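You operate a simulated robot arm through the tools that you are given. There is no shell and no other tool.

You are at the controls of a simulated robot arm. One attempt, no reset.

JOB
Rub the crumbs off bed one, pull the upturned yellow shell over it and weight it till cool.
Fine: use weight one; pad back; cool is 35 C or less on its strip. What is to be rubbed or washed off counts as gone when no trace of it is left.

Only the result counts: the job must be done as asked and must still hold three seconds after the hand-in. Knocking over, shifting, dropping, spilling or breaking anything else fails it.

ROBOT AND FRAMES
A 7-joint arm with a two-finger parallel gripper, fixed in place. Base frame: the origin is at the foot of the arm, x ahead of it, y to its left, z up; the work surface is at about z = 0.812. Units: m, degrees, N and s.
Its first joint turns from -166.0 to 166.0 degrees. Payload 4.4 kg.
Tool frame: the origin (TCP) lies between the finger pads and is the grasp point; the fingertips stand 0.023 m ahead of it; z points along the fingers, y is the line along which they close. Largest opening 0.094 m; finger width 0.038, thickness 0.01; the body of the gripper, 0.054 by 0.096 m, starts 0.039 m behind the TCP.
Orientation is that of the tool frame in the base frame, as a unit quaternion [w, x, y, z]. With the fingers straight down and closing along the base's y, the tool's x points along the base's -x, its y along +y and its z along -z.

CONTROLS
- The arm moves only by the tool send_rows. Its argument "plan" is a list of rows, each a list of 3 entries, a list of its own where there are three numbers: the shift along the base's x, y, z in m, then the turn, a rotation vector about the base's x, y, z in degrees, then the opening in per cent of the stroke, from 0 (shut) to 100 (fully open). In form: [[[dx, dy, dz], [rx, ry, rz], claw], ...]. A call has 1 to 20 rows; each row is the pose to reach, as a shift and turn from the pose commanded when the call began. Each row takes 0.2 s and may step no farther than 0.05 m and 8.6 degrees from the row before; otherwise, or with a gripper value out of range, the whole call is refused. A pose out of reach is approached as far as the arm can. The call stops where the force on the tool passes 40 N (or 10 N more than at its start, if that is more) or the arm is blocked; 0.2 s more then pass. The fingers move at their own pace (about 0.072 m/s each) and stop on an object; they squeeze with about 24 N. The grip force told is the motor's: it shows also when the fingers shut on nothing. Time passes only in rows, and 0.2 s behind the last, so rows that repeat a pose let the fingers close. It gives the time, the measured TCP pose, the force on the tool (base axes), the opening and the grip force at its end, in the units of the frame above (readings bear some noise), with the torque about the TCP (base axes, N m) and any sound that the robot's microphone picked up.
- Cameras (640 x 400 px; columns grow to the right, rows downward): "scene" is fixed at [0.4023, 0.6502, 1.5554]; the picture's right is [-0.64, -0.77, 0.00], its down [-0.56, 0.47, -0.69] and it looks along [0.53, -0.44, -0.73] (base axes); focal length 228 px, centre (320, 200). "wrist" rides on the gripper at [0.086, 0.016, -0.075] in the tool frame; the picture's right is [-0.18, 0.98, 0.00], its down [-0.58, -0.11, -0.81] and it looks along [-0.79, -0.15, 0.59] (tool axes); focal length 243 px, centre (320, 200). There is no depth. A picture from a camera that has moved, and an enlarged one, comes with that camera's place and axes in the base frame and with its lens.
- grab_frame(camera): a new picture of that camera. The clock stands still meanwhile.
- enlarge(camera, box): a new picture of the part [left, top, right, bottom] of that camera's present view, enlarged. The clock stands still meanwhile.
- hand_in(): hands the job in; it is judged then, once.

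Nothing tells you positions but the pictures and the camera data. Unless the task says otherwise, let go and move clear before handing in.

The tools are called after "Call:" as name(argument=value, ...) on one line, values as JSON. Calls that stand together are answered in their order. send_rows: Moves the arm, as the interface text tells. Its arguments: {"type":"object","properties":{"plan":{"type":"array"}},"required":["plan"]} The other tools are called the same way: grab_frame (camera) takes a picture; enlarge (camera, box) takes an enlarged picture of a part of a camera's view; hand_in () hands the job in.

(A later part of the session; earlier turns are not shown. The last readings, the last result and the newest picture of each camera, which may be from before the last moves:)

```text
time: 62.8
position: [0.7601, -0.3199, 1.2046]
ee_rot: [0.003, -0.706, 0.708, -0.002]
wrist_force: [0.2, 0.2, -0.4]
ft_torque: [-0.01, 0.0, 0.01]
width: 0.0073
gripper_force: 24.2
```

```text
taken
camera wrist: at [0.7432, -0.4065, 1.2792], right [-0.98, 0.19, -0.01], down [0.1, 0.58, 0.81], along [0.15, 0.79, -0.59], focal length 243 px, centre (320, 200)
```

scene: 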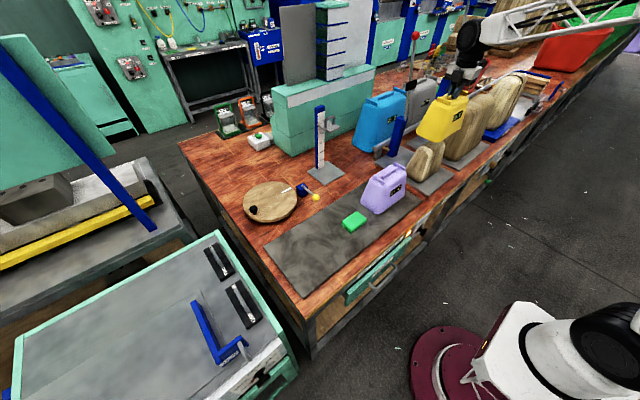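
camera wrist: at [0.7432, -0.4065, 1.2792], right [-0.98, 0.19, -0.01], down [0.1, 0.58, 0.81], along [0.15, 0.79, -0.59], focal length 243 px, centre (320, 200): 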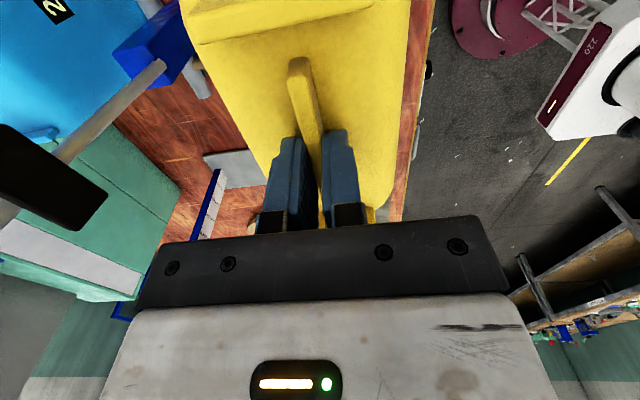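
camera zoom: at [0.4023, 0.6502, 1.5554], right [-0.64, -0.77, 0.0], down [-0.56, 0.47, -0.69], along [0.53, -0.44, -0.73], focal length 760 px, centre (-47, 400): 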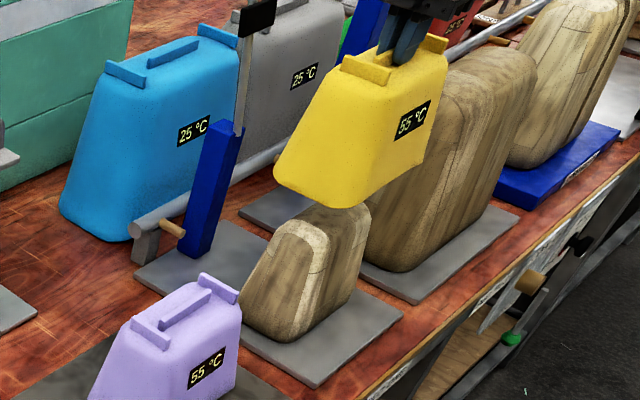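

Shell hangs aligned over bed one (base-edge comparison agrees within a few mm). Lowering in stages with force checks.

Call:
send_rows(plan=[[[0, 0, -0.025], [0, 0, 0], 0], [[0, 0, -0.05], [0, 0, 0], 0], [[0, 0, -0.07], [0, 0, 0], 0], [[0, 0, -0.085], [0, 0, 0], 0], [[0, 0, -0.1], [0, 0, 0], 0], [[0, 0, -0.11], [0, 0, 0], 0], [[0, 0, -0.12], [0, 0, 0], 0], [[0, 0, -0.12], [0, 0, 0], 0]])

Call:
enlarge(camera="scene", box=[390, 90, 470, 200])

```text
time: 64.5
position: [0.7601, -0.3192, 1.0848]
ee_rot: [0.003, -0.706, 0.708, -0.002]
wrist_force: [0.1, 0.4, -0.6]
ft_torque: [0.01, -0.01, -0.02]
width: 0.0074
gripper_force: 24.3
```

```text
3.64 times, centred on (430, 145) of scene
camera zoom: at [0.4023, 0.6502, 1.5554], right [-0.64, -0.77, 0.0], down [-0.56, 0.47, -0.69], along [0.53, -0.44, -0.73], focal length 829 px, centre (-80, 400)
```

zoom: 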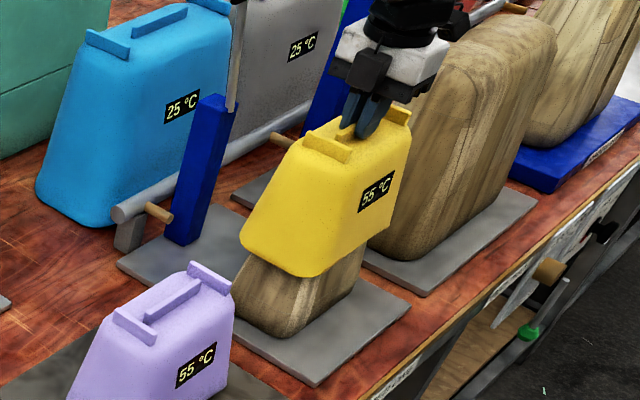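

Call:
send_rows(plan=[[[0, 0, -0.01], [0, 0, 0], 0], [[0, 0, -0.02], [0, 0, 0], 0], [[0, 0, -0.03], [0, 0, 0], 0], [[0, 0, -0.04], [0, 0, 0], 0], [[0, 0, -0.05], [0, 0, 0], 0], [[0, 0, -0.058], [0, 0, 0], 0], [[0, 0, -0.058], [0, 0, 0], 0]])

Call:
enlarge(camera="scene", box=[390, 100, 460, 190])

```text
time: 66.2
position: [0.7589, -0.3185, 1.0271]
ee_rot: [0.003, -0.707, 0.708, -0.002]
wrist_force: [-0.1, -0.4, -0.8]
ft_torque: [0.0, 0.05, 0.0]
width: 0.0073
gripper_force: 24.2
```

```text
4.44 times, centred on (425, 145) of scene
camera zoom: at [0.4023, 0.6502, 1.5554], right [-0.64, -0.77, 0.0], down [-0.56, 0.47, -0.69], along [0.53, -0.44, -0.73], focal length 1013 px, centre (-147, 444)
```

zoom: 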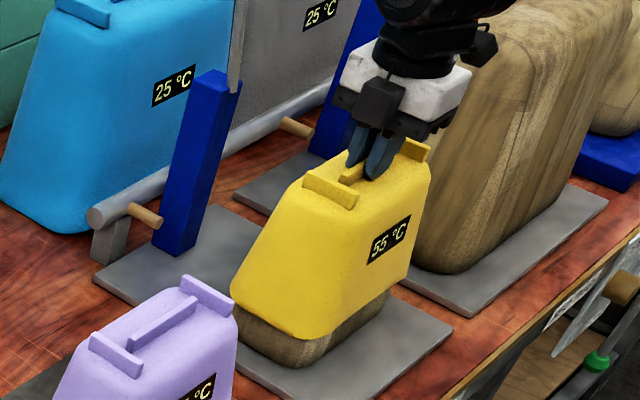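

No contact so far and it is nearly down. Continuing slowly.

Call:
send_rows(plan=[[[0, 0, -0.003], [0, 0, 0], 0], [[0, 0, -0.006], [0, 0, 0], 0], [[0, 0, -0.009], [0, 0, 0], 0], [[0, 0, -0.012], [0, 0, 0], 0], [[0, 0, -0.012], [0, 0, 0], 0]])

Call:
send_rows(plan=[[[0, 0, -0.002], [0, 0, 0], 0], [[0, 0, -0.004], [0, 0, 0], 0], [[0, 0, -0.004], [0, 0, 0], 0]])

```text
time: 67.3
position: [0.7596, -0.3197, 1.0141]
ee_rot: [0.003, -0.707, 0.707, -0.002]
wrist_force: [0.7, 0.8, -1.6]
ft_torque: [-0.01, -0.04, -0.02]
width: 0.0073
gripper_force: 24.3
```

```text
time: 68.2
position: [0.7597, -0.3181, 1.0107]
ee_rot: [0.003, -0.706, 0.708, -0.002]
wrist_force: [0.2, -0.1, -2.1]
ft_torque: [0.02, -0.02, -0.01]
width: 0.0073
gripper_force: 24.4
```

Call:
send_rows(plan=[[[0, 0, -0.002], [0, 0, 0], 0], [[0, 0, -0.004], [0, 0, 0], 0], [[0, 0, -0.004], [0, 0, 0], 0]])

Call:
enlarge(camera="scene", box=[390, 100, 460, 190])

```text
time: 69.0
position: [0.7603, -0.3191, 1.006]
ee_rot: [0.003, -0.707, 0.708, -0.002]
wrist_force: [0.9, -0.3, -0.7]
ft_torque: [0.0, 0.04, -0.02]
width: 0.0073
gripper_force: 24.1
```

```text
4.44 times, centred on (425, 145) of scene
camera zoom: at [0.4023, 0.6502, 1.5554], right [-0.64, -0.77, 0.0], down [-0.56, 0.47, -0.69], along [0.53, -0.44, -0.73], focal length 1013 px, centre (-147, 444)
```

zoom: 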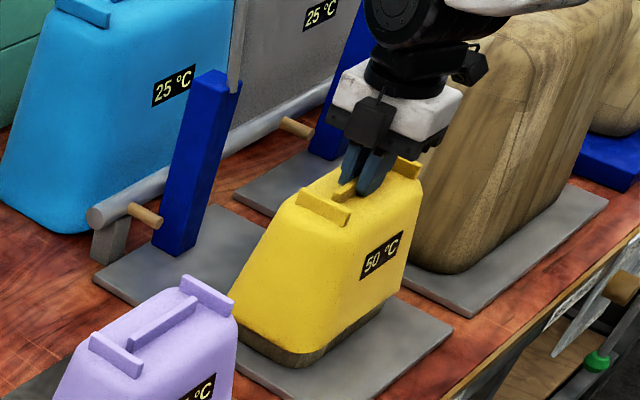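

Strip reads 50 °C already, so I should be swift. Lowering to contact.

Call:
send_rows(plan=[[[0, 0, -0.003], [0, 0, 0], 0], [[0, 0, -0.006], [0, 0, 0], 0], [[0, 0, -0.009], [0, 0, 0], 0], [[0, 0, -0.011], [0, 0, 0], 0]])

Call:
enlarge(camera="scene", box=[390, 100, 460, 190])

```text
time: 69.7
position: [0.7601, -0.3193, 1.0039]
ee_rot: [0.004, -0.707, 0.708, -0.005]
wrist_force: [-0.5, -1.0, 7.1]
ft_torque: [0.33, 0.19, -0.05]
width: 0.0074
gripper_force: 23.5
stopped in row 3: the force on the tool passed its limit at 45 N (the readings are from after the stop); the commanded pose is now the measured one
```

```text
4.44 times, centred on (425, 145) of scene
camera zoom: at [0.4023, 0.6502, 1.5554], right [-0.64, -0.77, 0.0], down [-0.56, 0.47, -0.69], along [0.53, -0.44, -0.73], focal length 1013 px, centre (-147, 444)
```

zoom: 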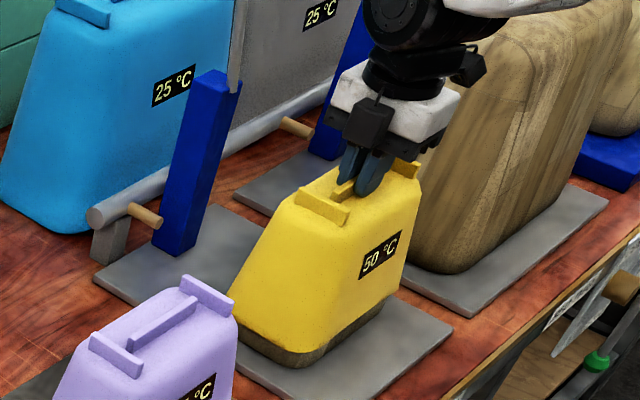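

Shell is seated on bed one (contact at its top). Releasing and heading quickly to weight ONE, turning the hand back to yaw 0.

Call:
send_rows(plan=[[[0, 0, 0], [0, 0, 0], 50], [[0, 0, 0], [0, 0, 0], 60], [[0, 0, 0.025], [0, 0, 0], 100], [[0, 0, 0.07], [0, 0, 0], 100], [[0, 0.02, 0.11], [0, 0, 0], 100], [[0, 0.065, 0.125], [0, 0, -8], 100], [[0, 0.113, 0.125], [0, 0, -16], 100], [[0, 0.161, 0.125], [0, 0, -24], 100], [[0, 0.209, 0.125], [0, 0, -32], 100], [[0, 0.257, 0.125], [0, 0, -40], 100], [[-0.005, 0.305, 0.125], [0, 0, -48], 100], [[-0.01, 0.353, 0.125], [0, 0, -56], 100], [[-0.015, 0.401, 0.125], [0, 0, -64], 100], [[-0.02, 0.449, 0.125], [0, 0, -72], 100], [[-0.025, 0.497, 0.125], [0, 0, -80], 100], [[-0.03, 0.545, 0.125], [0, 0, -88], 100], [[-0.035, 0.593, 0.125], [0, 0, -90], 100], [[-0.04, 0.641, 0.125], [0, 0, -90], 100], [[-0.045, 0.689, 0.125], [0, 0, -90], 100], [[-0.05, 0.737, 0.125], [0, 0, -90], 100]])

Call:
enlarge(camera="scene", box=[390, 100, 460, 190])

Call:
grab_frame(camera="wrist")

```text
time: 73.9
position: [0.7102, 0.4194, 1.1282]
ee_rot: [-0.001, 0.001, 1.0, -0.006]
wrist_force: [-0.5, 0.6, -0.2]
ft_torque: [-0.02, -0.02, -0.01]
width: 0.094
gripper_force: 0.1
```

```text
4.44 times, centred on (425, 145) of scene
camera zoom: at [0.4023, 0.6502, 1.5554], right [-0.64, -0.77, 0.0], down [-0.56, 0.47, -0.69], along [0.53, -0.44, -0.73], focal length 1013 px, centre (-147, 444)
```

zoom: 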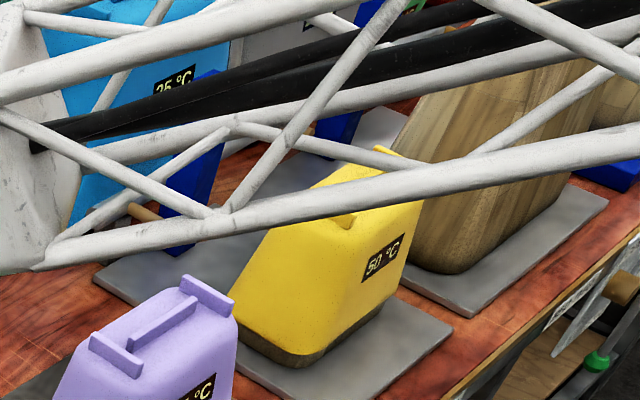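

```text
taken
camera wrist: at [0.6245, 0.437, 1.2029], right [0.19, 0.98, -0.01], down [0.58, -0.1, 0.81], along [0.79, -0.16, -0.59], focal length 243 px, centre (320, 200)
```

wrist: 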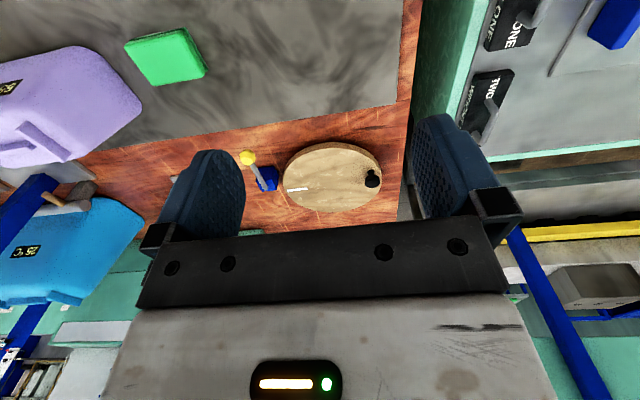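

Hand is at (0.710, 0.418, 1.129). Moving over weight ONE with a 15° outward tilt for reach, fingers half open.

Call:
send_rows(plan=[[[0.006, 0.045, -0.01], [0, 0, 0], 50], [[0.012, 0.09, -0.03], [0, -4, 0], 50], [[0.018, 0.135, -0.05], [0, -8, 0], 50], [[0.025, 0.18, -0.07], [0, -12, 0], 50], [[0.03, 0.225, -0.09], [0, -15, 0], 50], [[0.035, 0.2533, -0.12], [0, -15, 0], 50], [[0.035, 0.2533, -0.16], [0, -15, 0], 50], [[0.035, 0.2533, -0.19], [0, -15, 0], 50], [[0.035, 0.2533, -0.21], [0, -15, 0], 50], [[0.035, 0.2533, -0.21], [0, -15, 0], 50]])

Call:
enlarge(camera="scene", box=[200, 240, 290, 350])

Call:
grab_frame(camera="wrist")

Call:
enlarge(camera="scene", box=[390, 100, 460, 190])

```text
time: 76.1
position: [0.7447, 0.6713, 0.9195]
ee_rot: [0.131, 0.002, 0.991, -0.007]
wrist_force: [1.0, -0.2, 0.3]
ft_torque: [-0.03, 0.0, 0.0]
width: 0.0467
gripper_force: 0.1
```

```text
3.64 times, centred on (245, 295) of scene
camera zoom: at [0.4023, 0.6502, 1.5554], right [-0.64, -0.77, 0.0], down [-0.56, 0.47, -0.69], along [0.53, -0.44, -0.73], focal length 829 px, centre (593, -146)
```

zoom: 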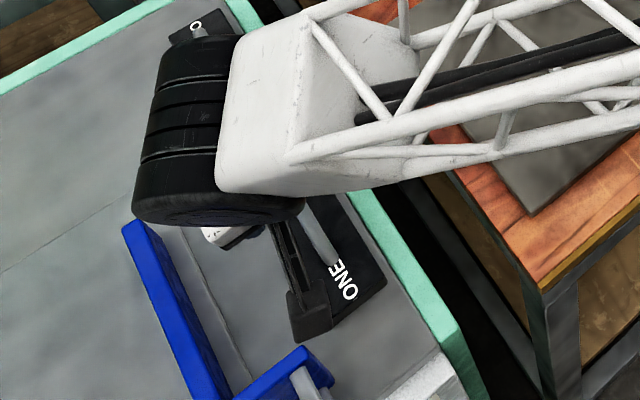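

```text
taken
camera wrist: at [0.6426, 0.6887, 0.9692], right [0.18, 0.98, 0.04], down [0.35, -0.1, 0.93], along [0.92, -0.16, -0.37], focal length 243 px, centre (320, 200)
```

wrist: 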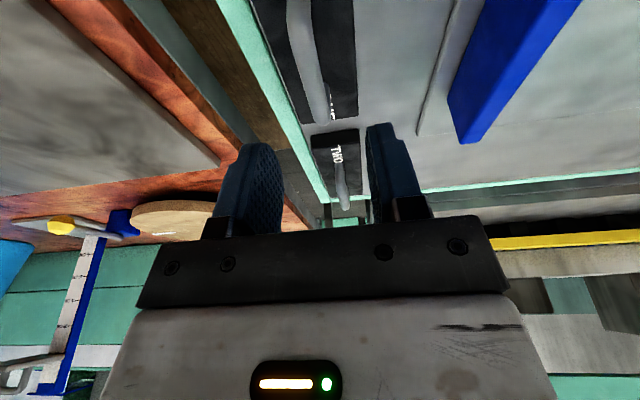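

```text
4.44 times, centred on (425, 145) of scene
camera zoom: at [0.4023, 0.6502, 1.5554], right [-0.64, -0.77, 0.0], down [-0.56, 0.47, -0.69], along [0.53, -0.44, -0.73], focal length 1013 px, centre (-147, 444)
```

zoom: 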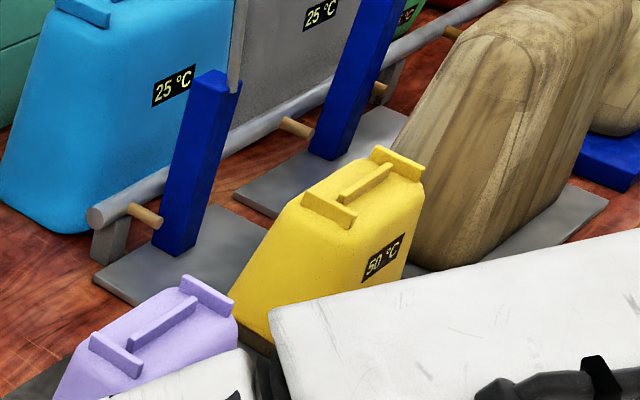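

Handle lies between the fingers. Descending straight down onto it.

Call:
send_rows(plan=[[[0.002, 0, -0.025], [0, 0, 0], 50], [[0.002, 0, -0.045], [0, 0, 0], 50], [[0.002, 0, -0.055], [0, 0, 0], 50], [[0.002, 0, -0.06], [0, 0, 0], 50], [[0.002, 0, -0.063], [0, 0, 0], 50], [[0.002, 0, -0.063], [0, 0, 0], 50]])

Call:
enlarge(camera="wrist", box=[200, 0, 440, 220])

Call:
enlarge(camera="scene", box=[220, 270, 280, 340])

```text
time: 77.5
position: [0.7475, 0.6715, 0.8572]
ee_rot: [0.13, 0.001, 0.991, -0.006]
wrist_force: [0.4, -0.3, 0.3]
ft_torque: [-0.01, -0.03, -0.03]
width: 0.0468
gripper_force: 0.1
```

```text
1.82 times, centred on (320, 110) of wrist
camera zoom: at [0.6451, 0.6883, 0.9059], right [0.18, 0.98, 0.04], down [0.35, -0.1, 0.93], along [0.92, -0.16, -0.37], focal length 441 px, centre (320, 364)
```

zoom: 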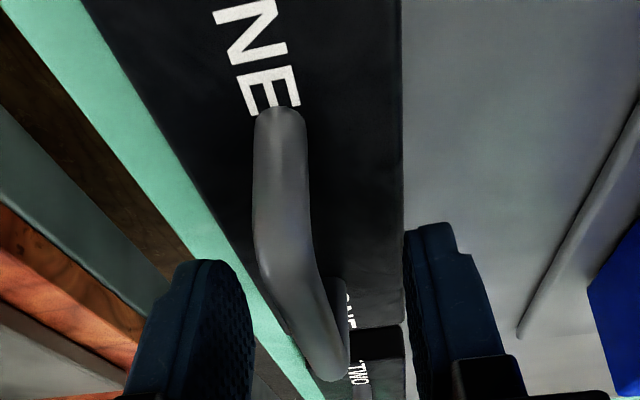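

```text
5.71 times, centred on (250, 305) of scene
camera zoom: at [0.4023, 0.6502, 1.5554], right [-0.64, -0.77, 0.0], down [-0.56, 0.47, -0.69], along [0.53, -0.44, -0.73], focal length 1302 px, centre (720, -400)
```

zoom: 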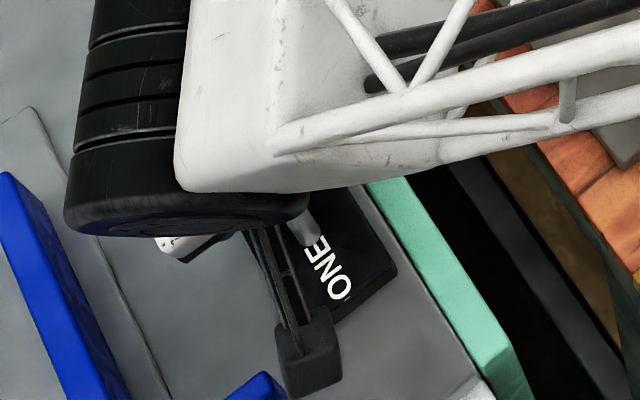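

The handle bar is at about TCP height between the fingers. Closing on it.

Call:
send_rows(plan=[[[0, 0, 0], [0, 0, 0], 20], [[0, 0, 0], [0, 0, 0], 0], [[0, 0, 0], [0, 0, 0], 0], [[0, 0, 0], [0, 0, 0], 0]])

Call:
enlarge(camera="wrist", box=[200, 0, 440, 220])

```text
time: 78.5
position: [0.7476, 0.672, 0.8552]
ee_rot: [0.13, 0.001, 0.991, -0.007]
wrist_force: [0.6, -5.1, 1.0]
ft_torque: [0.01, 0.09, 0.07]
width: 0.0121
gripper_force: 24.2
```

```text
1.82 times, centred on (320, 110) of wrist
camera zoom: at [0.6451, 0.6882, 0.9058], right [0.18, 0.98, 0.04], down [0.35, -0.1, 0.93], along [0.92, -0.16, -0.37], focal length 441 px, centre (320, 364)
```

zoom: 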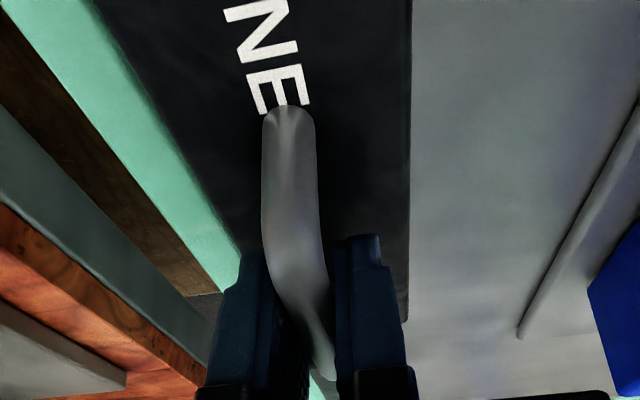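

Handle gripped (12 mm). Lifting to check the load.

Call:
send_rows(plan=[[[0, 0, 0.01], [0, 0, 0], 0], [[0, 0, 0.03], [0, 0, 0], 0], [[0, 0, 0.06], [0, 0, 0], 0], [[0, 0, 0.1], [0, 0, 0], 0], [[0, 0, 0.14], [0, 0, 0], 0]])

Call:
enlarge(camera="scene", box=[200, 220, 300, 340])

Call:
enlarge(camera="wrist", box=[200, 0, 440, 220])

```text
time: 79.7
position: [0.7477, 0.6707, 0.9931]
ee_rot: [0.128, 0.001, 0.992, -0.006]
wrist_force: [-0.8, 0.1, -14.5]
ft_torque: [0.02, -0.03, 0.01]
width: 0.0118
gripper_force: 24.6
```

```text
3.33 times, centred on (250, 280) of scene
camera zoom: at [0.4023, 0.6502, 1.5554], right [-0.64, -0.77, 0.0], down [-0.56, 0.47, -0.69], along [0.53, -0.44, -0.73], focal length 760 px, centre (553, -67)
```

zoom: 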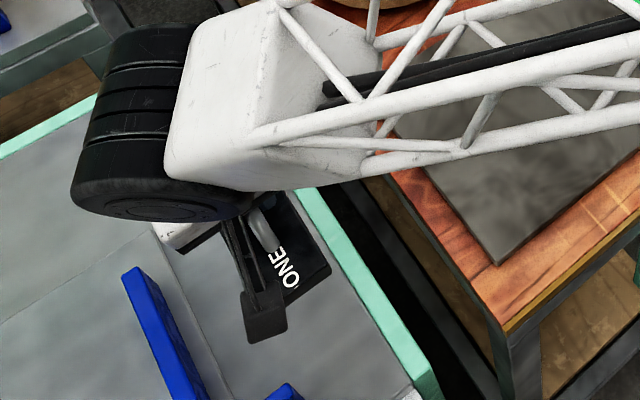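

```text
1.82 times, centred on (320, 110) of wrist
camera zoom: at [0.6456, 0.6872, 1.0434], right [0.18, 0.98, 0.03], down [0.35, -0.1, 0.93], along [0.92, -0.16, -0.37], focal length 441 px, centre (320, 364)
```

zoom: 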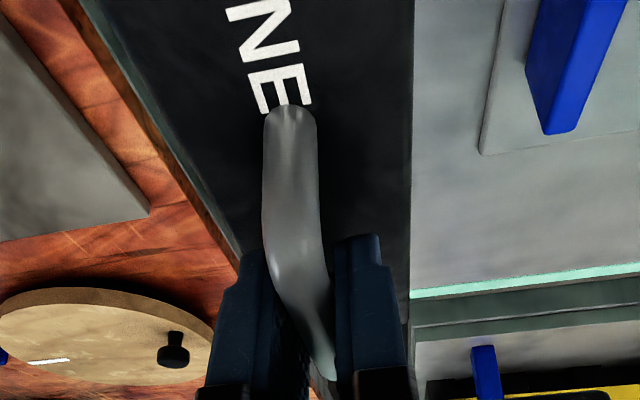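

Weight (≈1.5 kg) is firmly held and level. Carrying it toward bed one while turning it 90° so its length runs along y.

Call:
send_rows(plan=[[[0, 0, 0.045], [0, 0, 0], 0], [[0, 0, 0.09], [0, 0, 0], 0], [[0, -0.02, 0.13], [0, 0, 0], 0], [[0, -0.06, 0.154], [0, 0, 5], 0], [[0, -0.105, 0.154], [0, 0, 12], 0], [[0, -0.152, 0.154], [0, 0, 19], 0], [[0, -0.199, 0.154], [0, 0, 26], 0], [[0, -0.246, 0.154], [0, 0, 33], 0], [[0, -0.293, 0.154], [0, 0, 40], 0], [[0, -0.34, 0.154], [0, 0, 47], 0], [[0, -0.387, 0.154], [0, 0, 54], 0], [[0, -0.434, 0.154], [0, 0, 61], 0], [[0, -0.481, 0.154], [0, 0, 68], 0], [[0, -0.528, 0.154], [0, 0, 75], 0], [[0, -0.575, 0.154], [0, 0, 82], 0], [[0.002, -0.622, 0.154], [0, 0, 88], 0], [[0.004, -0.669, 0.154], [0, 0, 90], 0], [[0.006, -0.716, 0.154], [0, 0, 90], 0], [[0.008, -0.763, 0.154], [0, 0, 90], 0], [[0.01, -0.81, 0.154], [0, 0, 90], 0]])

Call:
send_rows(plan=[[[0.001, -0.045, 0], [0, 0, 0], 0], [[0.002, -0.09, 0], [0, 0, 0], 0], [[0.002, -0.135, 0], [0, 0, 0], 0], [[0.002, -0.165, 0], [0, 0, 0], 0], [[0.002, -0.182, 0], [0, 0, 0], 0], [[0.002, -0.182, -0.02], [0, 0, 0], 0], [[0.002, -0.182, -0.02], [0, 0, 0], 0]])

Call:
grab_frame(camera="wrist")

Call:
enlarge(camera="scene", box=[380, 80, 480, 200])

```text
time: 83.9
position: [0.7584, -0.1389, 1.149]
ee_rot: [0.097, -0.7, 0.702, 0.088]
wrist_force: [0.2, -0.6, -12.6]
ft_torque: [-0.03, -0.01, 0.01]
width: 0.0117
gripper_force: 23.6
```

```text
time: 85.5
position: [0.7577, -0.3187, 1.13]
ee_rot: [0.097, -0.7, 0.701, 0.089]
wrist_force: [-0.6, 1.4, -12.4]
ft_torque: [-0.05, -0.02, -0.01]
width: 0.0118
gripper_force: 23.6
```

```text
taken
camera wrist: at [0.7416, -0.4228, 1.1787], right [-0.98, 0.18, 0.04], down [0.1, 0.35, 0.93], along [0.16, 0.92, -0.37], focal length 243 px, centre (320, 200)
```

wrist: 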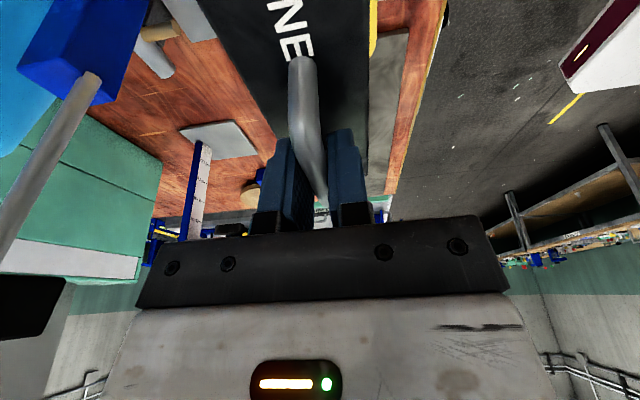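

```text
3.33 times, centred on (430, 140) of scene
camera zoom: at [0.4023, 0.6502, 1.5554], right [-0.64, -0.77, 0.0], down [-0.56, 0.47, -0.69], along [0.53, -0.44, -0.73], focal length 760 px, centre (-47, 400)
```

zoom: 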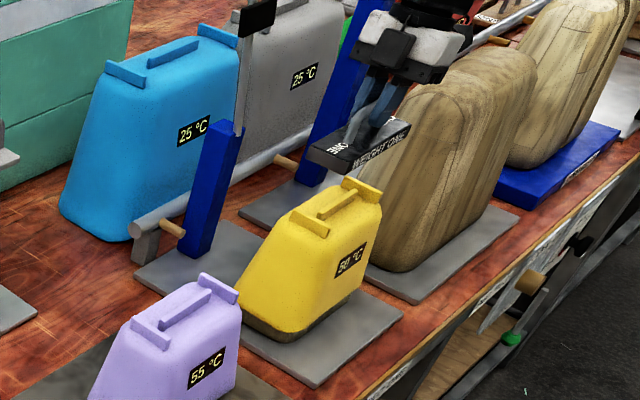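

The weight hovers level above the shell, which still reads 50 °C. Lowering close to the cheeks.

Call:
send_rows(plan=[[[0, 0, -0.02], [0, 0, 0], 0], [[0, 0, -0.04], [0, 0, 0], 0], [[0, 0, -0.055], [0, 0, 0], 0], [[0, 0, -0.055], [0, 0, 0], 0]])

Call:
enlarge(camera="scene", box=[395, 110, 455, 170])

Call:
enlarge(camera="wrist", box=[160, 0, 460, 220])

```text
time: 86.5
position: [0.7602, -0.3196, 1.0737]
ee_rot: [0.096, -0.7, 0.702, 0.089]
wrist_force: [1.3, 0.0, -12.9]
ft_torque: [-0.04, -0.01, 0.04]
width: 0.0117
gripper_force: 24.0
```

```text
6.67 times, centred on (425, 140) of scene
camera zoom: at [0.4023, 0.6502, 1.5554], right [-0.64, -0.77, 0.0], down [-0.56, 0.47, -0.69], along [0.53, -0.44, -0.73], focal length 1519 px, centre (-380, 600)
```

zoom: 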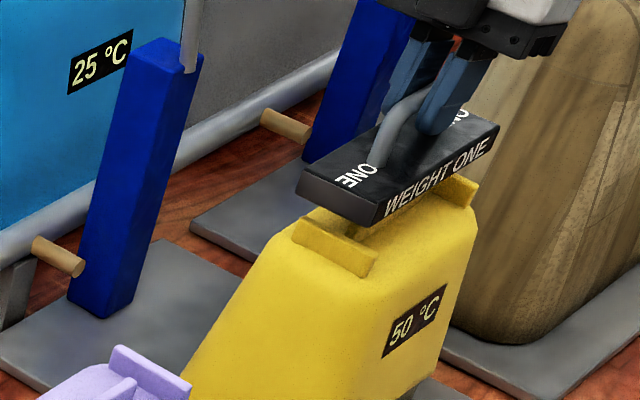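

```text
1.82 times, centred on (310, 110) of wrist
camera zoom: at [0.7424, -0.4234, 1.1241], right [-0.98, 0.18, 0.04], down [0.1, 0.35, 0.93], along [0.16, 0.92, -0.36], focal length 441 px, centre (338, 364)
```

zoom: 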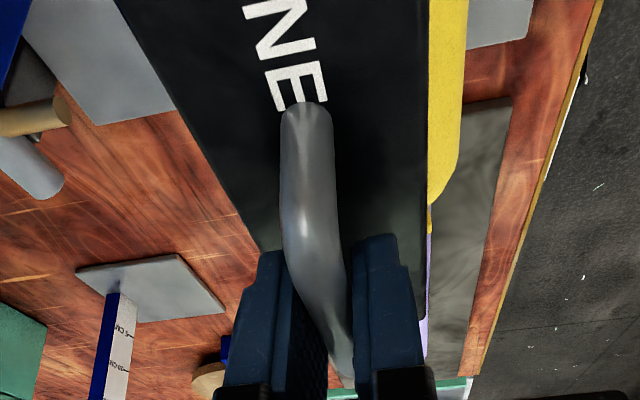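

Call:
send_rows(plan=[[[0, 0.004, -0.005], [0, 0, 0], 0], [[0, 0.004, -0.01], [0, 0, 0], 0], [[0, 0.004, -0.01], [0, 0, 0], 0]])

Call:
enlarge(camera="scene", box=[405, 115, 450, 160])

```text
time: 87.3
position: [0.7595, -0.3152, 1.0646]
ee_rot: [0.097, -0.7, 0.702, 0.089]
wrist_force: [-0.5, 0.5, -12.7]
ft_torque: [0.0, -0.01, -0.01]
width: 0.0118
gripper_force: 23.7
```

```text
8.89 times, centred on (428, 138) of scene
camera zoom: at [0.4023, 0.6502, 1.5554], right [-0.64, -0.77, 0.0], down [-0.56, 0.47, -0.69], along [0.53, -0.44, -0.73], focal length 2026 px, centre (-636, 756)
```

zoom: 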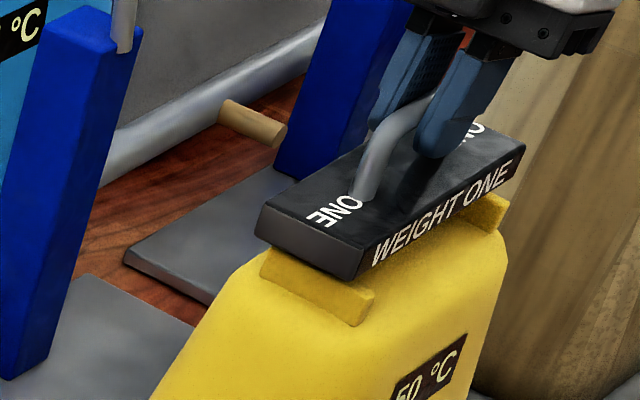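

Call:
send_rows(plan=[[[0, 0.003, -0.003], [0, 0, 0], 0], [[0, 0.003, -0.006], [0, 0, 0], 0], [[0, 0.003, -0.006], [0, 0, 0], 0]])

Call:
enlarge(camera="scene", box=[405, 115, 450, 160])

```text
time: 88.1
position: [0.7589, -0.3119, 1.0575]
ee_rot: [0.096, -0.7, 0.702, 0.088]
wrist_force: [-0.2, 0.0, -12.9]
ft_torque: [-0.04, 0.0, 0.01]
width: 0.0119
gripper_force: 23.7
```

```text
8.89 times, centred on (428, 138) of scene
camera zoom: at [0.4023, 0.6502, 1.5554], right [-0.64, -0.77, 0.0], down [-0.56, 0.47, -0.69], along [0.53, -0.44, -0.73], focal length 2026 px, centre (-636, 756)
```

zoom: 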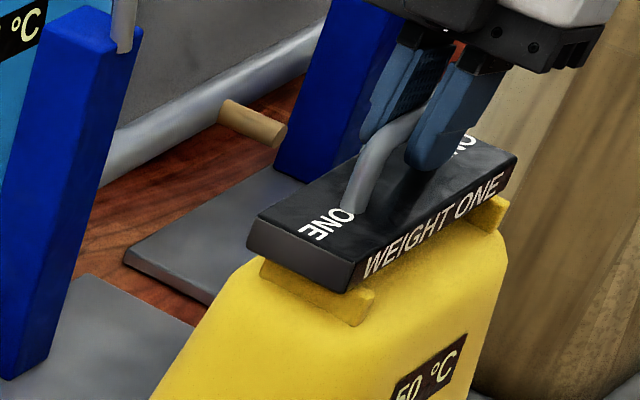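

Weight is now centred over both cheeks. Lowering gently to contact.

Call:
send_rows(plan=[[[0, 0, -0.002], [0, 0, 0], 0], [[0, 0, -0.004], [0, 0, 0], 0], [[0, 0, -0.004], [0, 0, 0], 0]])

Call:
send_rows(plan=[[[0, 0, -0.002], [0, 0, 0], 0], [[0, 0, -0.003], [0, 0, 0], 0], [[0, 0, -0.003], [0, 0, 0], 0]])

```text
time: 88.9
position: [0.7599, -0.3133, 1.0556]
ee_rot: [0.097, -0.699, 0.703, 0.088]
wrist_force: [1.3, 1.5, -3.6]
ft_torque: [0.39, 0.04, -0.03]
width: 0.0121
gripper_force: 24.2
```

```text
time: 89.7
position: [0.7593, -0.3141, 1.0539]
ee_rot: [0.096, -0.7, 0.702, 0.088]
wrist_force: [4.9, -5.6, 17.6]
ft_torque: [0.49, -0.06, -0.15]
width: 0.0113
gripper_force: 23.9
```

Call:
send_rows(plan=[[[0, 0, 0.001], [0, 0, 0], 0], [[0, 0, 0.001], [0, 0, 0], 0]])

Call:
enlarge(camera="scene", box=[405, 115, 450, 160])

Call:
enlarge(camera="wrist", box=[160, 0, 460, 220])

```text
time: 90.3
position: [0.7593, -0.313, 1.0531]
ee_rot: [0.097, -0.7, 0.702, 0.089]
wrist_force: [4.2, -0.8, 12.2]
ft_torque: [0.63, -0.06, -0.17]
width: 0.0117
gripper_force: 24.3
```

```text
8.89 times, centred on (428, 138) of scene
camera zoom: at [0.4023, 0.6502, 1.5554], right [-0.64, -0.77, 0.0], down [-0.56, 0.47, -0.69], along [0.53, -0.44, -0.73], focal length 2026 px, centre (-636, 756)
```

zoom: 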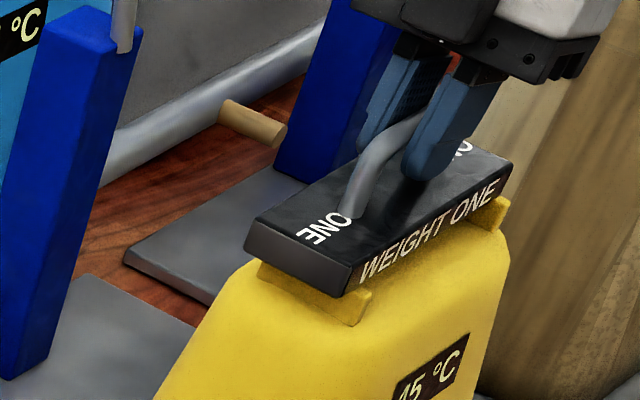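

```text
1.82 times, centred on (310, 110) of wrist
camera zoom: at [0.7423, -0.4167, 1.1026], right [-0.98, 0.18, 0.04], down [0.1, 0.35, 0.93], along [0.16, 0.92, -0.36], focal length 441 px, centre (338, 364)
```

zoom: 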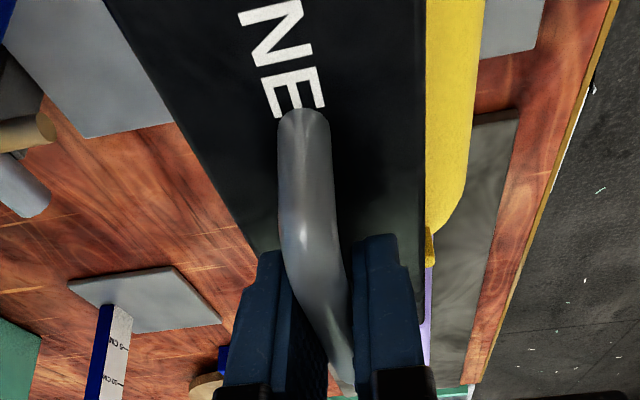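

The weight rests on both cheeks (strip now 45 °C). Opening the fingers and backing off upward.

Call:
send_rows(plan=[[[0, 0, 0.001], [0, 0, 0], 10], [[0, 0, 0.001], [0, 0, 0], 25], [[0, 0, 0.001], [0, 0, 0], 40], [[0, 0, 0.001], [0, 0, 0], 40], [[0, 0, 0.001], [0, 0, 0], 40]])

Call:
enlarge(camera="scene", box=[405, 115, 450, 160])

Call:
enlarge(camera="wrist", box=[160, 0, 460, 220])

```text
time: 91.5
position: [0.7608, -0.3127, 1.0539]
ee_rot: [0.096, -0.7, 0.702, 0.089]
wrist_force: [0.1, 0.0, -0.1]
ft_torque: [0.0, -0.02, -0.02]
width: 0.0374
gripper_force: 0.0
```

```text
8.89 times, centred on (428, 138) of scene
camera zoom: at [0.4023, 0.6502, 1.5554], right [-0.64, -0.77, 0.0], down [-0.56, 0.47, -0.69], along [0.53, -0.44, -0.73], focal length 2026 px, centre (-636, 756)
```

zoom: 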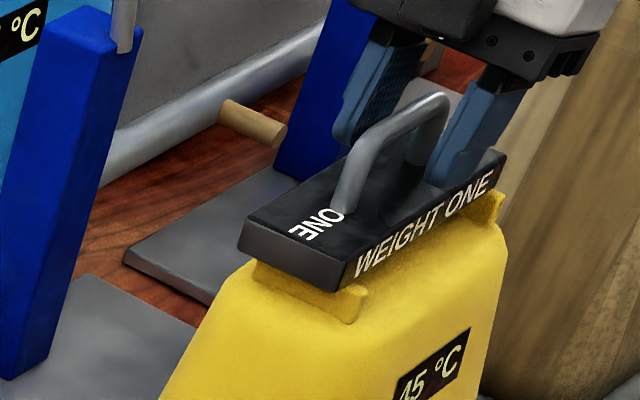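

```text
1.82 times, centred on (310, 110) of wrist
camera zoom: at [0.743, -0.4169, 1.1038], right [-0.98, 0.18, 0.04], down [0.1, 0.35, 0.93], along [0.16, 0.92, -0.37], focal length 441 px, centre (338, 364)
```

zoom: 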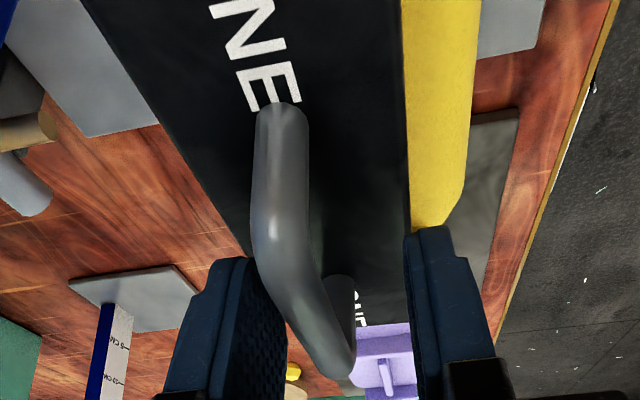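

Weight stands alone on the shell. Raising the hand clear, then waiting for the shell to cool.

Call:
send_rows(plan=[[[0, 0, 0.02], [0, 0, 0], 50], [[0, 0, 0.05], [0, 0, 0], 60], [[0, 0, 0.09], [0, 0, 0], 60], [[0, 0.0, 0.13], [0, 0, 0], 60], [[-0.03, 0.02, 0.15], [0, 0, 0], 60], [[-0.07, 0.04, 0.17], [0, 0, 0], 60], [[-0.11, 0.06, 0.18], [0, 0, 0], 60], [[-0.15, 0.08, 0.2], [0, 0, 0], 60], [[-0.19, 0.1, 0.2], [0, 0, 0], 60], [[-0.23, 0.12, 0.2], [0, 0, 0], 60]])

Call:
grab_frame(camera="scene")

Call:
enlarge(camera="scene", box=[385, 100, 465, 200])

```text
time: 93.7
position: [0.5277, -0.1914, 1.2532]
ee_rot: [0.096, -0.699, 0.703, 0.089]
wrist_force: [1.2, -0.4, -0.2]
ft_torque: [0.04, -0.02, -0.02]
width: 0.0564
gripper_force: 0.1
```

```text
taken
```

scene: 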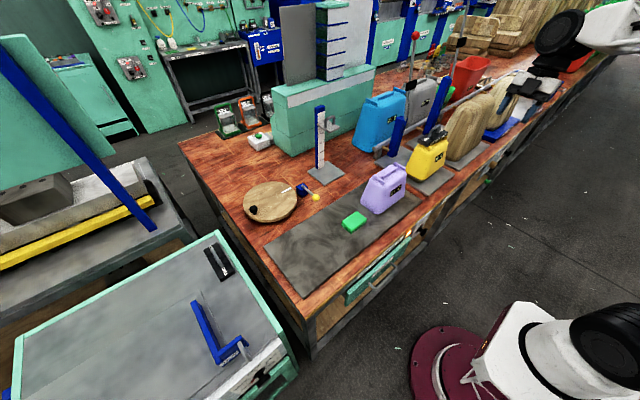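

```text
4.00 times, centred on (425, 150) of scene
camera zoom: at [0.4023, 0.6502, 1.5554], right [-0.64, -0.77, 0.0], down [-0.56, 0.47, -0.69], along [0.53, -0.44, -0.73], focal length 912 px, centre (-100, 400)
```

zoom: 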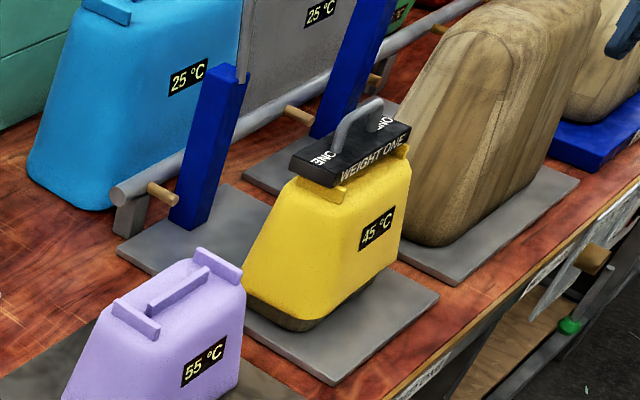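

Weighted shell reads 45 °C. Waiting with the arm parked clear.

Call:
send_rows(plan=[[[0, 0, 0], [0, 0, 0], 60], [[0, 0, 0], [0, 0, 0], 60], [[0, 0, 0], [0, 0, 0], 60], [[0, 0, 0], [0, 0, 0], 60], [[0, 0, 0], [0, 0, 0], 60], [[0, 0, 0], [0, 0, 0], 60], [[0, 0, 0], [0, 0, 0], 60], [[0, 0, 0], [0, 0, 0], 60], [[0, 0, 0], [0, 0, 0], 60], [[0, 0, 0], [0, 0, 0], 60], [[0, 0, 0], [0, 0, 0], 60], [[0, 0, 0], [0, 0, 0], 60], [[0, 0, 0], [0, 0, 0], 60], [[0, 0, 0], [0, 0, 0], 60], [[0, 0, 0], [0, 0, 0], 60], [[0, 0, 0], [0, 0, 0], 60], [[0, 0, 0], [0, 0, 0], 60], [[0, 0, 0], [0, 0, 0], 60], [[0, 0, 0], [0, 0, 0], 60], [[0, 0, 0], [0, 0, 0], 60]])

Call:
enlarge(camera="scene", box=[395, 115, 455, 190])

Call:
grab_frame(camera="wrist")

```text
time: 97.9
position: [0.528, -0.1914, 1.2539]
ee_rot: [0.096, -0.7, 0.702, 0.089]
wrist_force: [0.3, 0.3, 0.2]
ft_torque: [0.01, -0.04, 0.0]
width: 0.0563
gripper_force: 0.0
```

```text
5.33 times, centred on (425, 152) of scene
camera zoom: at [0.4023, 0.6502, 1.5554], right [-0.64, -0.77, 0.0], down [-0.56, 0.47, -0.69], along [0.53, -0.44, -0.73], focal length 1215 px, centre (-240, 453)
```

zoom: 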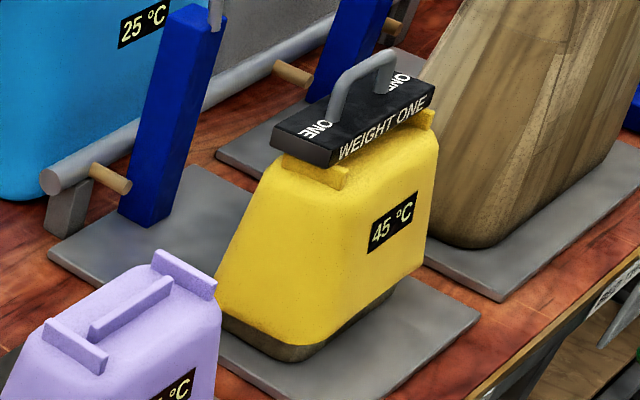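

```text
taken
camera wrist: at [0.5109, -0.295, 1.3034], right [-0.98, 0.18, 0.04], down [0.1, 0.35, 0.93], along [0.16, 0.92, -0.37], focal length 243 px, centre (320, 200)
```

wrist: 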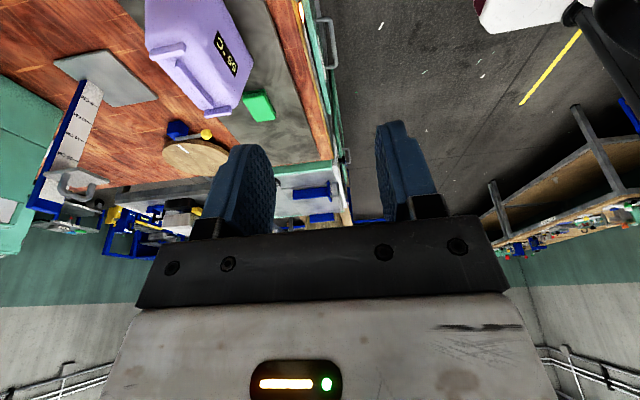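

Stable. While waiting I'll turn the hand back to look at bed one from the front.

Call:
send_rows(plan=[[[-0.02, 0, 0], [0, 0, -8], 60], [[-0.04, 0, 0], [0, 0, -16], 60], [[-0.06, 0, 0], [0, 0, -24], 60], [[-0.08, 0, 0], [0, 0, -32], 60], [[-0.1, 0, 0], [0, 0, -40], 60], [[-0.1, 0, 0], [0, 0, -48], 60], [[-0.1, 0, 0], [0, 0, -56], 60], [[-0.1, 0, 0], [0, 0, -64], 60], [[-0.1, 0, 0], [0, 0, -72], 60], [[-0.1, 0, 0], [0, 0, -80], 60], [[-0.1, 0, 0], [0, 0, -88], 60], [[-0.1, 0, 0], [0, 0, -90], 60]])

Call:
send_rows(plan=[[[0, -0.02, 0], [0, 5, 0], 60], [[0, -0.04, 0], [0, 10, 0], 60], [[0, -0.06, 0], [0, 15, 0], 60], [[0, -0.07, 0], [0, 20, 0], 60], [[0, -0.07, 0], [0, 25, 0], 60], [[0, -0.07, 0], [0, 25, 0], 60]])

Call:
grab_frame(camera="wrist")

Call:
enlarge(camera="scene", box=[395, 115, 455, 190])

```text
time: 100.5
position: [0.4303, -0.1927, 1.2552]
ee_rot: [0.131, 0.003, 0.991, -0.007]
wrist_force: [-0.2, -0.1, 0.3]
ft_torque: [0.02, 0.01, -0.01]
width: 0.0564
gripper_force: 0.0
```

```text
time: 101.9
position: [0.4282, -0.2635, 1.2547]
ee_rot: [-0.087, 0.0, 0.996, -0.006]
wrist_force: [-0.4, 0.3, -0.7]
ft_torque: [0.0, 0.01, 0.03]
width: 0.0562
gripper_force: 0.1
```

```text
taken
camera wrist: at [0.3573, -0.247, 1.3427], right [0.18, 0.98, -0.04], down [0.71, -0.1, 0.69], along [0.68, -0.16, -0.72], focal length 243 px, centre (320, 200)
```

wrist: 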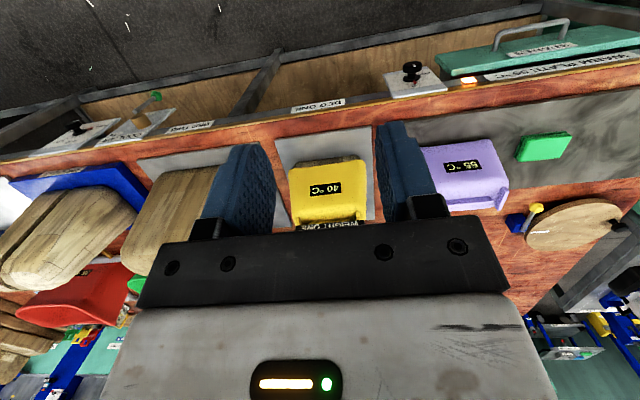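

```text
5.33 times, centred on (425, 152) of scene
camera zoom: at [0.4023, 0.6502, 1.5554], right [-0.64, -0.77, 0.0], down [-0.56, 0.47, -0.69], along [0.53, -0.44, -0.73], focal length 1215 px, centre (-240, 453)
```

zoom: 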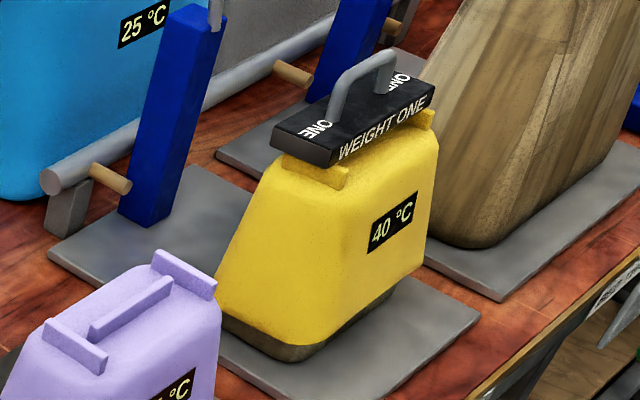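

Strip shows 40 °C. Checking seat from the front and waiting further.

Call:
enlarge(camera="wrist", box=[260, 110, 400, 240])

Call:
send_rows(plan=[[[0, 0, 0], [0, 0, 0], 60], [[0, 0, 0], [0, 0, 0], 60], [[0, 0, 0], [0, 0, 0], 60], [[0, 0, 0], [0, 0, 0], 60], [[0, 0, 0], [0, 0, 0], 60], [[0, 0, 0], [0, 0, 0], 60], [[0, 0, 0], [0, 0, 0], 60], [[0, 0, 0], [0, 0, 0], 60], [[0, 0, 0], [0, 0, 0], 60], [[0, 0, 0], [0, 0, 0], 60], [[0, 0, 0], [0, 0, 0], 60], [[0, 0, 0], [0, 0, 0], 60], [[0, 0, 0], [0, 0, 0], 60], [[0, 0, 0], [0, 0, 0], 60], [[0, 0, 0], [0, 0, 0], 60], [[0, 0, 0], [0, 0, 0], 60], [[0, 0, 0], [0, 0, 0], 60], [[0, 0, 0], [0, 0, 0], 60], [[0, 0, 0], [0, 0, 0], 60], [[0, 0, 0], [0, 0, 0], 60]])

Call:
send_rows(plan=[[[0, 0, 0], [0, 0, 0], 60], [[0, 0, 0], [0, 0, 0], 60], [[0, 0, 0], [0, 0, 0], 60], [[0, 0, 0], [0, 0, 0], 60], [[0, 0, 0], [0, 0, 0], 60], [[0, 0, 0], [0, 0, 0], 60], [[0, 0, 0], [0, 0, 0], 60], [[0, 0, 0], [0, 0, 0], 60], [[0, 0, 0], [0, 0, 0], 60], [[0, 0, 0], [0, 0, 0], 60], [[0, 0, 0], [0, 0, 0], 60], [[0, 0, 0], [0, 0, 0], 60], [[0, 0, 0], [0, 0, 0], 60], [[0, 0, 0], [0, 0, 0], 60], [[0, 0, 0], [0, 0, 0], 60], [[0, 0, 0], [0, 0, 0], 60], [[0, 0, 0], [0, 0, 0], 60], [[0, 0, 0], [0, 0, 0], 60], [[0, 0, 0], [0, 0, 0], 60], [[0, 0, 0], [0, 0, 0], 60]])

Call:
enlarge(camera="scene", box=[395, 115, 455, 190])

```text
3.08 times, centred on (330, 175) of wrist
camera zoom: at [0.3573, -0.247, 1.3427], right [0.18, 0.98, -0.04], down [0.71, -0.1, 0.69], along [0.68, -0.16, -0.72], focal length 746 px, centre (289, 277)
```

zoom: 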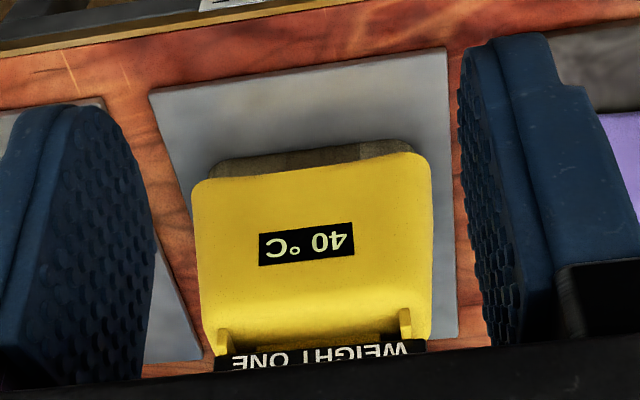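

```text
time: 106.1
position: [0.4294, -0.2638, 1.2548]
ee_rot: [-0.087, 0.001, 0.996, -0.006]
wrist_force: [-1.6, -0.4, -0.3]
ft_torque: [-0.03, 0.01, 0.02]
width: 0.0563
gripper_force: 0.1
```

```text
time: 110.3
position: [0.4296, -0.2636, 1.2537]
ee_rot: [-0.086, 0.001, 0.996, -0.005]
wrist_force: [-0.2, -0.1, 0.6]
ft_torque: [-0.04, -0.02, -0.01]
width: 0.0566
gripper_force: 0.0
```

```text
5.33 times, centred on (425, 152) of scene
camera zoom: at [0.4023, 0.6502, 1.5554], right [-0.64, -0.77, 0.0], down [-0.56, 0.47, -0.69], along [0.53, -0.44, -0.73], focal length 1215 px, centre (-240, 453)
```

zoom: 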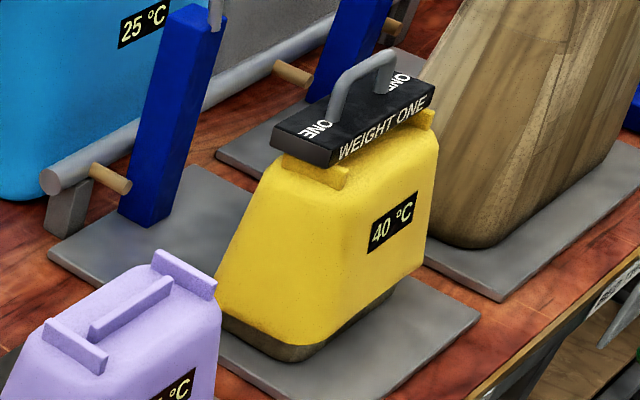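

Call:
send_rows(plan=[[[0, 0, 0], [0, 0, 0], 60], [[0, 0, 0], [0, 0, 0], 60], [[0, 0, 0], [0, 0, 0], 60], [[0, 0, 0], [0, 0, 0], 60], [[0, 0, 0], [0, 0, 0], 60], [[0, 0, 0], [0, 0, 0], 60], [[0, 0, 0], [0, 0, 0], 60], [[0, 0, 0], [0, 0, 0], 60], [[0, 0, 0], [0, 0, 0], 60], [[0, 0, 0], [0, 0, 0], 60], [[0, 0, 0], [0, 0, 0], 60], [[0, 0, 0], [0, 0, 0], 60], [[0, 0, 0], [0, 0, 0], 60], [[0, 0, 0], [0, 0, 0], 60], [[0, 0, 0], [0, 0, 0], 60], [[0, 0, 0], [0, 0, 0], 60], [[0, 0, 0], [0, 0, 0], 60], [[0, 0, 0], [0, 0, 0], 60], [[0, 0, 0], [0, 0, 0], 60], [[0, 0, 0], [0, 0, 0], 60]])

Call:
send_rows(plan=[[[0, 0, 0], [0, 0, 0], 60], [[0, 0, 0], [0, 0, 0], 60], [[0, 0, 0], [0, 0, 0], 60], [[0, 0, 0], [0, 0, 0], 60], [[0, 0, 0], [0, 0, 0], 60], [[0, 0, 0], [0, 0, 0], 60], [[0, 0, 0], [0, 0, 0], 60], [[0, 0, 0], [0, 0, 0], 60], [[0, 0, 0], [0, 0, 0], 60], [[0, 0, 0], [0, 0, 0], 60], [[0, 0, 0], [0, 0, 0], 60], [[0, 0, 0], [0, 0, 0], 60], [[0, 0, 0], [0, 0, 0], 60], [[0, 0, 0], [0, 0, 0], 60], [[0, 0, 0], [0, 0, 0], 60], [[0, 0, 0], [0, 0, 0], 60], [[0, 0, 0], [0, 0, 0], 60], [[0, 0, 0], [0, 0, 0], 60], [[0, 0, 0], [0, 0, 0], 60], [[0, 0, 0], [0, 0, 0], 60]])

Call:
send_rows(plan=[[[0, 0, 0], [0, 0, 0], 60], [[0, 0, 0], [0, 0, 0], 60], [[0, 0, 0], [0, 0, 0], 60], [[0, 0, 0], [0, 0, 0], 60], [[0, 0, 0], [0, 0, 0], 60], [[0, 0, 0], [0, 0, 0], 60], [[0, 0, 0], [0, 0, 0], 60], [[0, 0, 0], [0, 0, 0], 60], [[0, 0, 0], [0, 0, 0], 60], [[0, 0, 0], [0, 0, 0], 60], [[0, 0, 0], [0, 0, 0], 60], [[0, 0, 0], [0, 0, 0], 60], [[0, 0, 0], [0, 0, 0], 60], [[0, 0, 0], [0, 0, 0], 60], [[0, 0, 0], [0, 0, 0], 60], [[0, 0, 0], [0, 0, 0], 60], [[0, 0, 0], [0, 0, 0], 60], [[0, 0, 0], [0, 0, 0], 60], [[0, 0, 0], [0, 0, 0], 60], [[0, 0, 0], [0, 0, 0], 60]])

Call:
enlarge(camera="scene", box=[395, 115, 455, 190])

```text
time: 114.5
position: [0.4289, -0.2638, 1.2556]
ee_rot: [-0.087, 0.0, 0.996, -0.006]
wrist_force: [-0.3, -0.5, 0.4]
ft_torque: [-0.01, -0.02, 0.01]
width: 0.0562
gripper_force: 0.0
```

```text
time: 118.7
position: [0.4286, -0.2634, 1.2552]
ee_rot: [-0.087, 0.001, 0.996, -0.006]
wrist_force: [-0.1, 0.3, -0.2]
ft_torque: [0.03, 0.05, -0.03]
width: 0.0563
gripper_force: 0.0
```

```text
time: 122.9
position: [0.4293, -0.2624, 1.2537]
ee_rot: [-0.087, 0.0, 0.996, -0.006]
wrist_force: [-0.2, -0.9, 0.3]
ft_torque: [0.01, 0.0, -0.01]
width: 0.0565
gripper_force: 0.0
```

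```text
5.33 times, centred on (425, 152) of scene
camera zoom: at [0.4023, 0.6502, 1.5554], right [-0.64, -0.77, 0.0], down [-0.56, 0.47, -0.69], along [0.53, -0.44, -0.73], focal length 1215 px, centre (-240, 453)
```

zoom: 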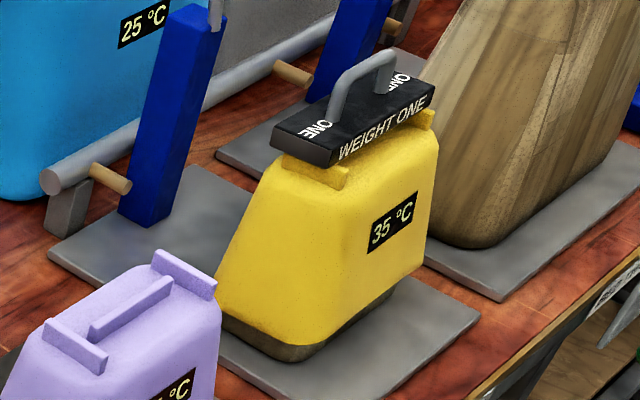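

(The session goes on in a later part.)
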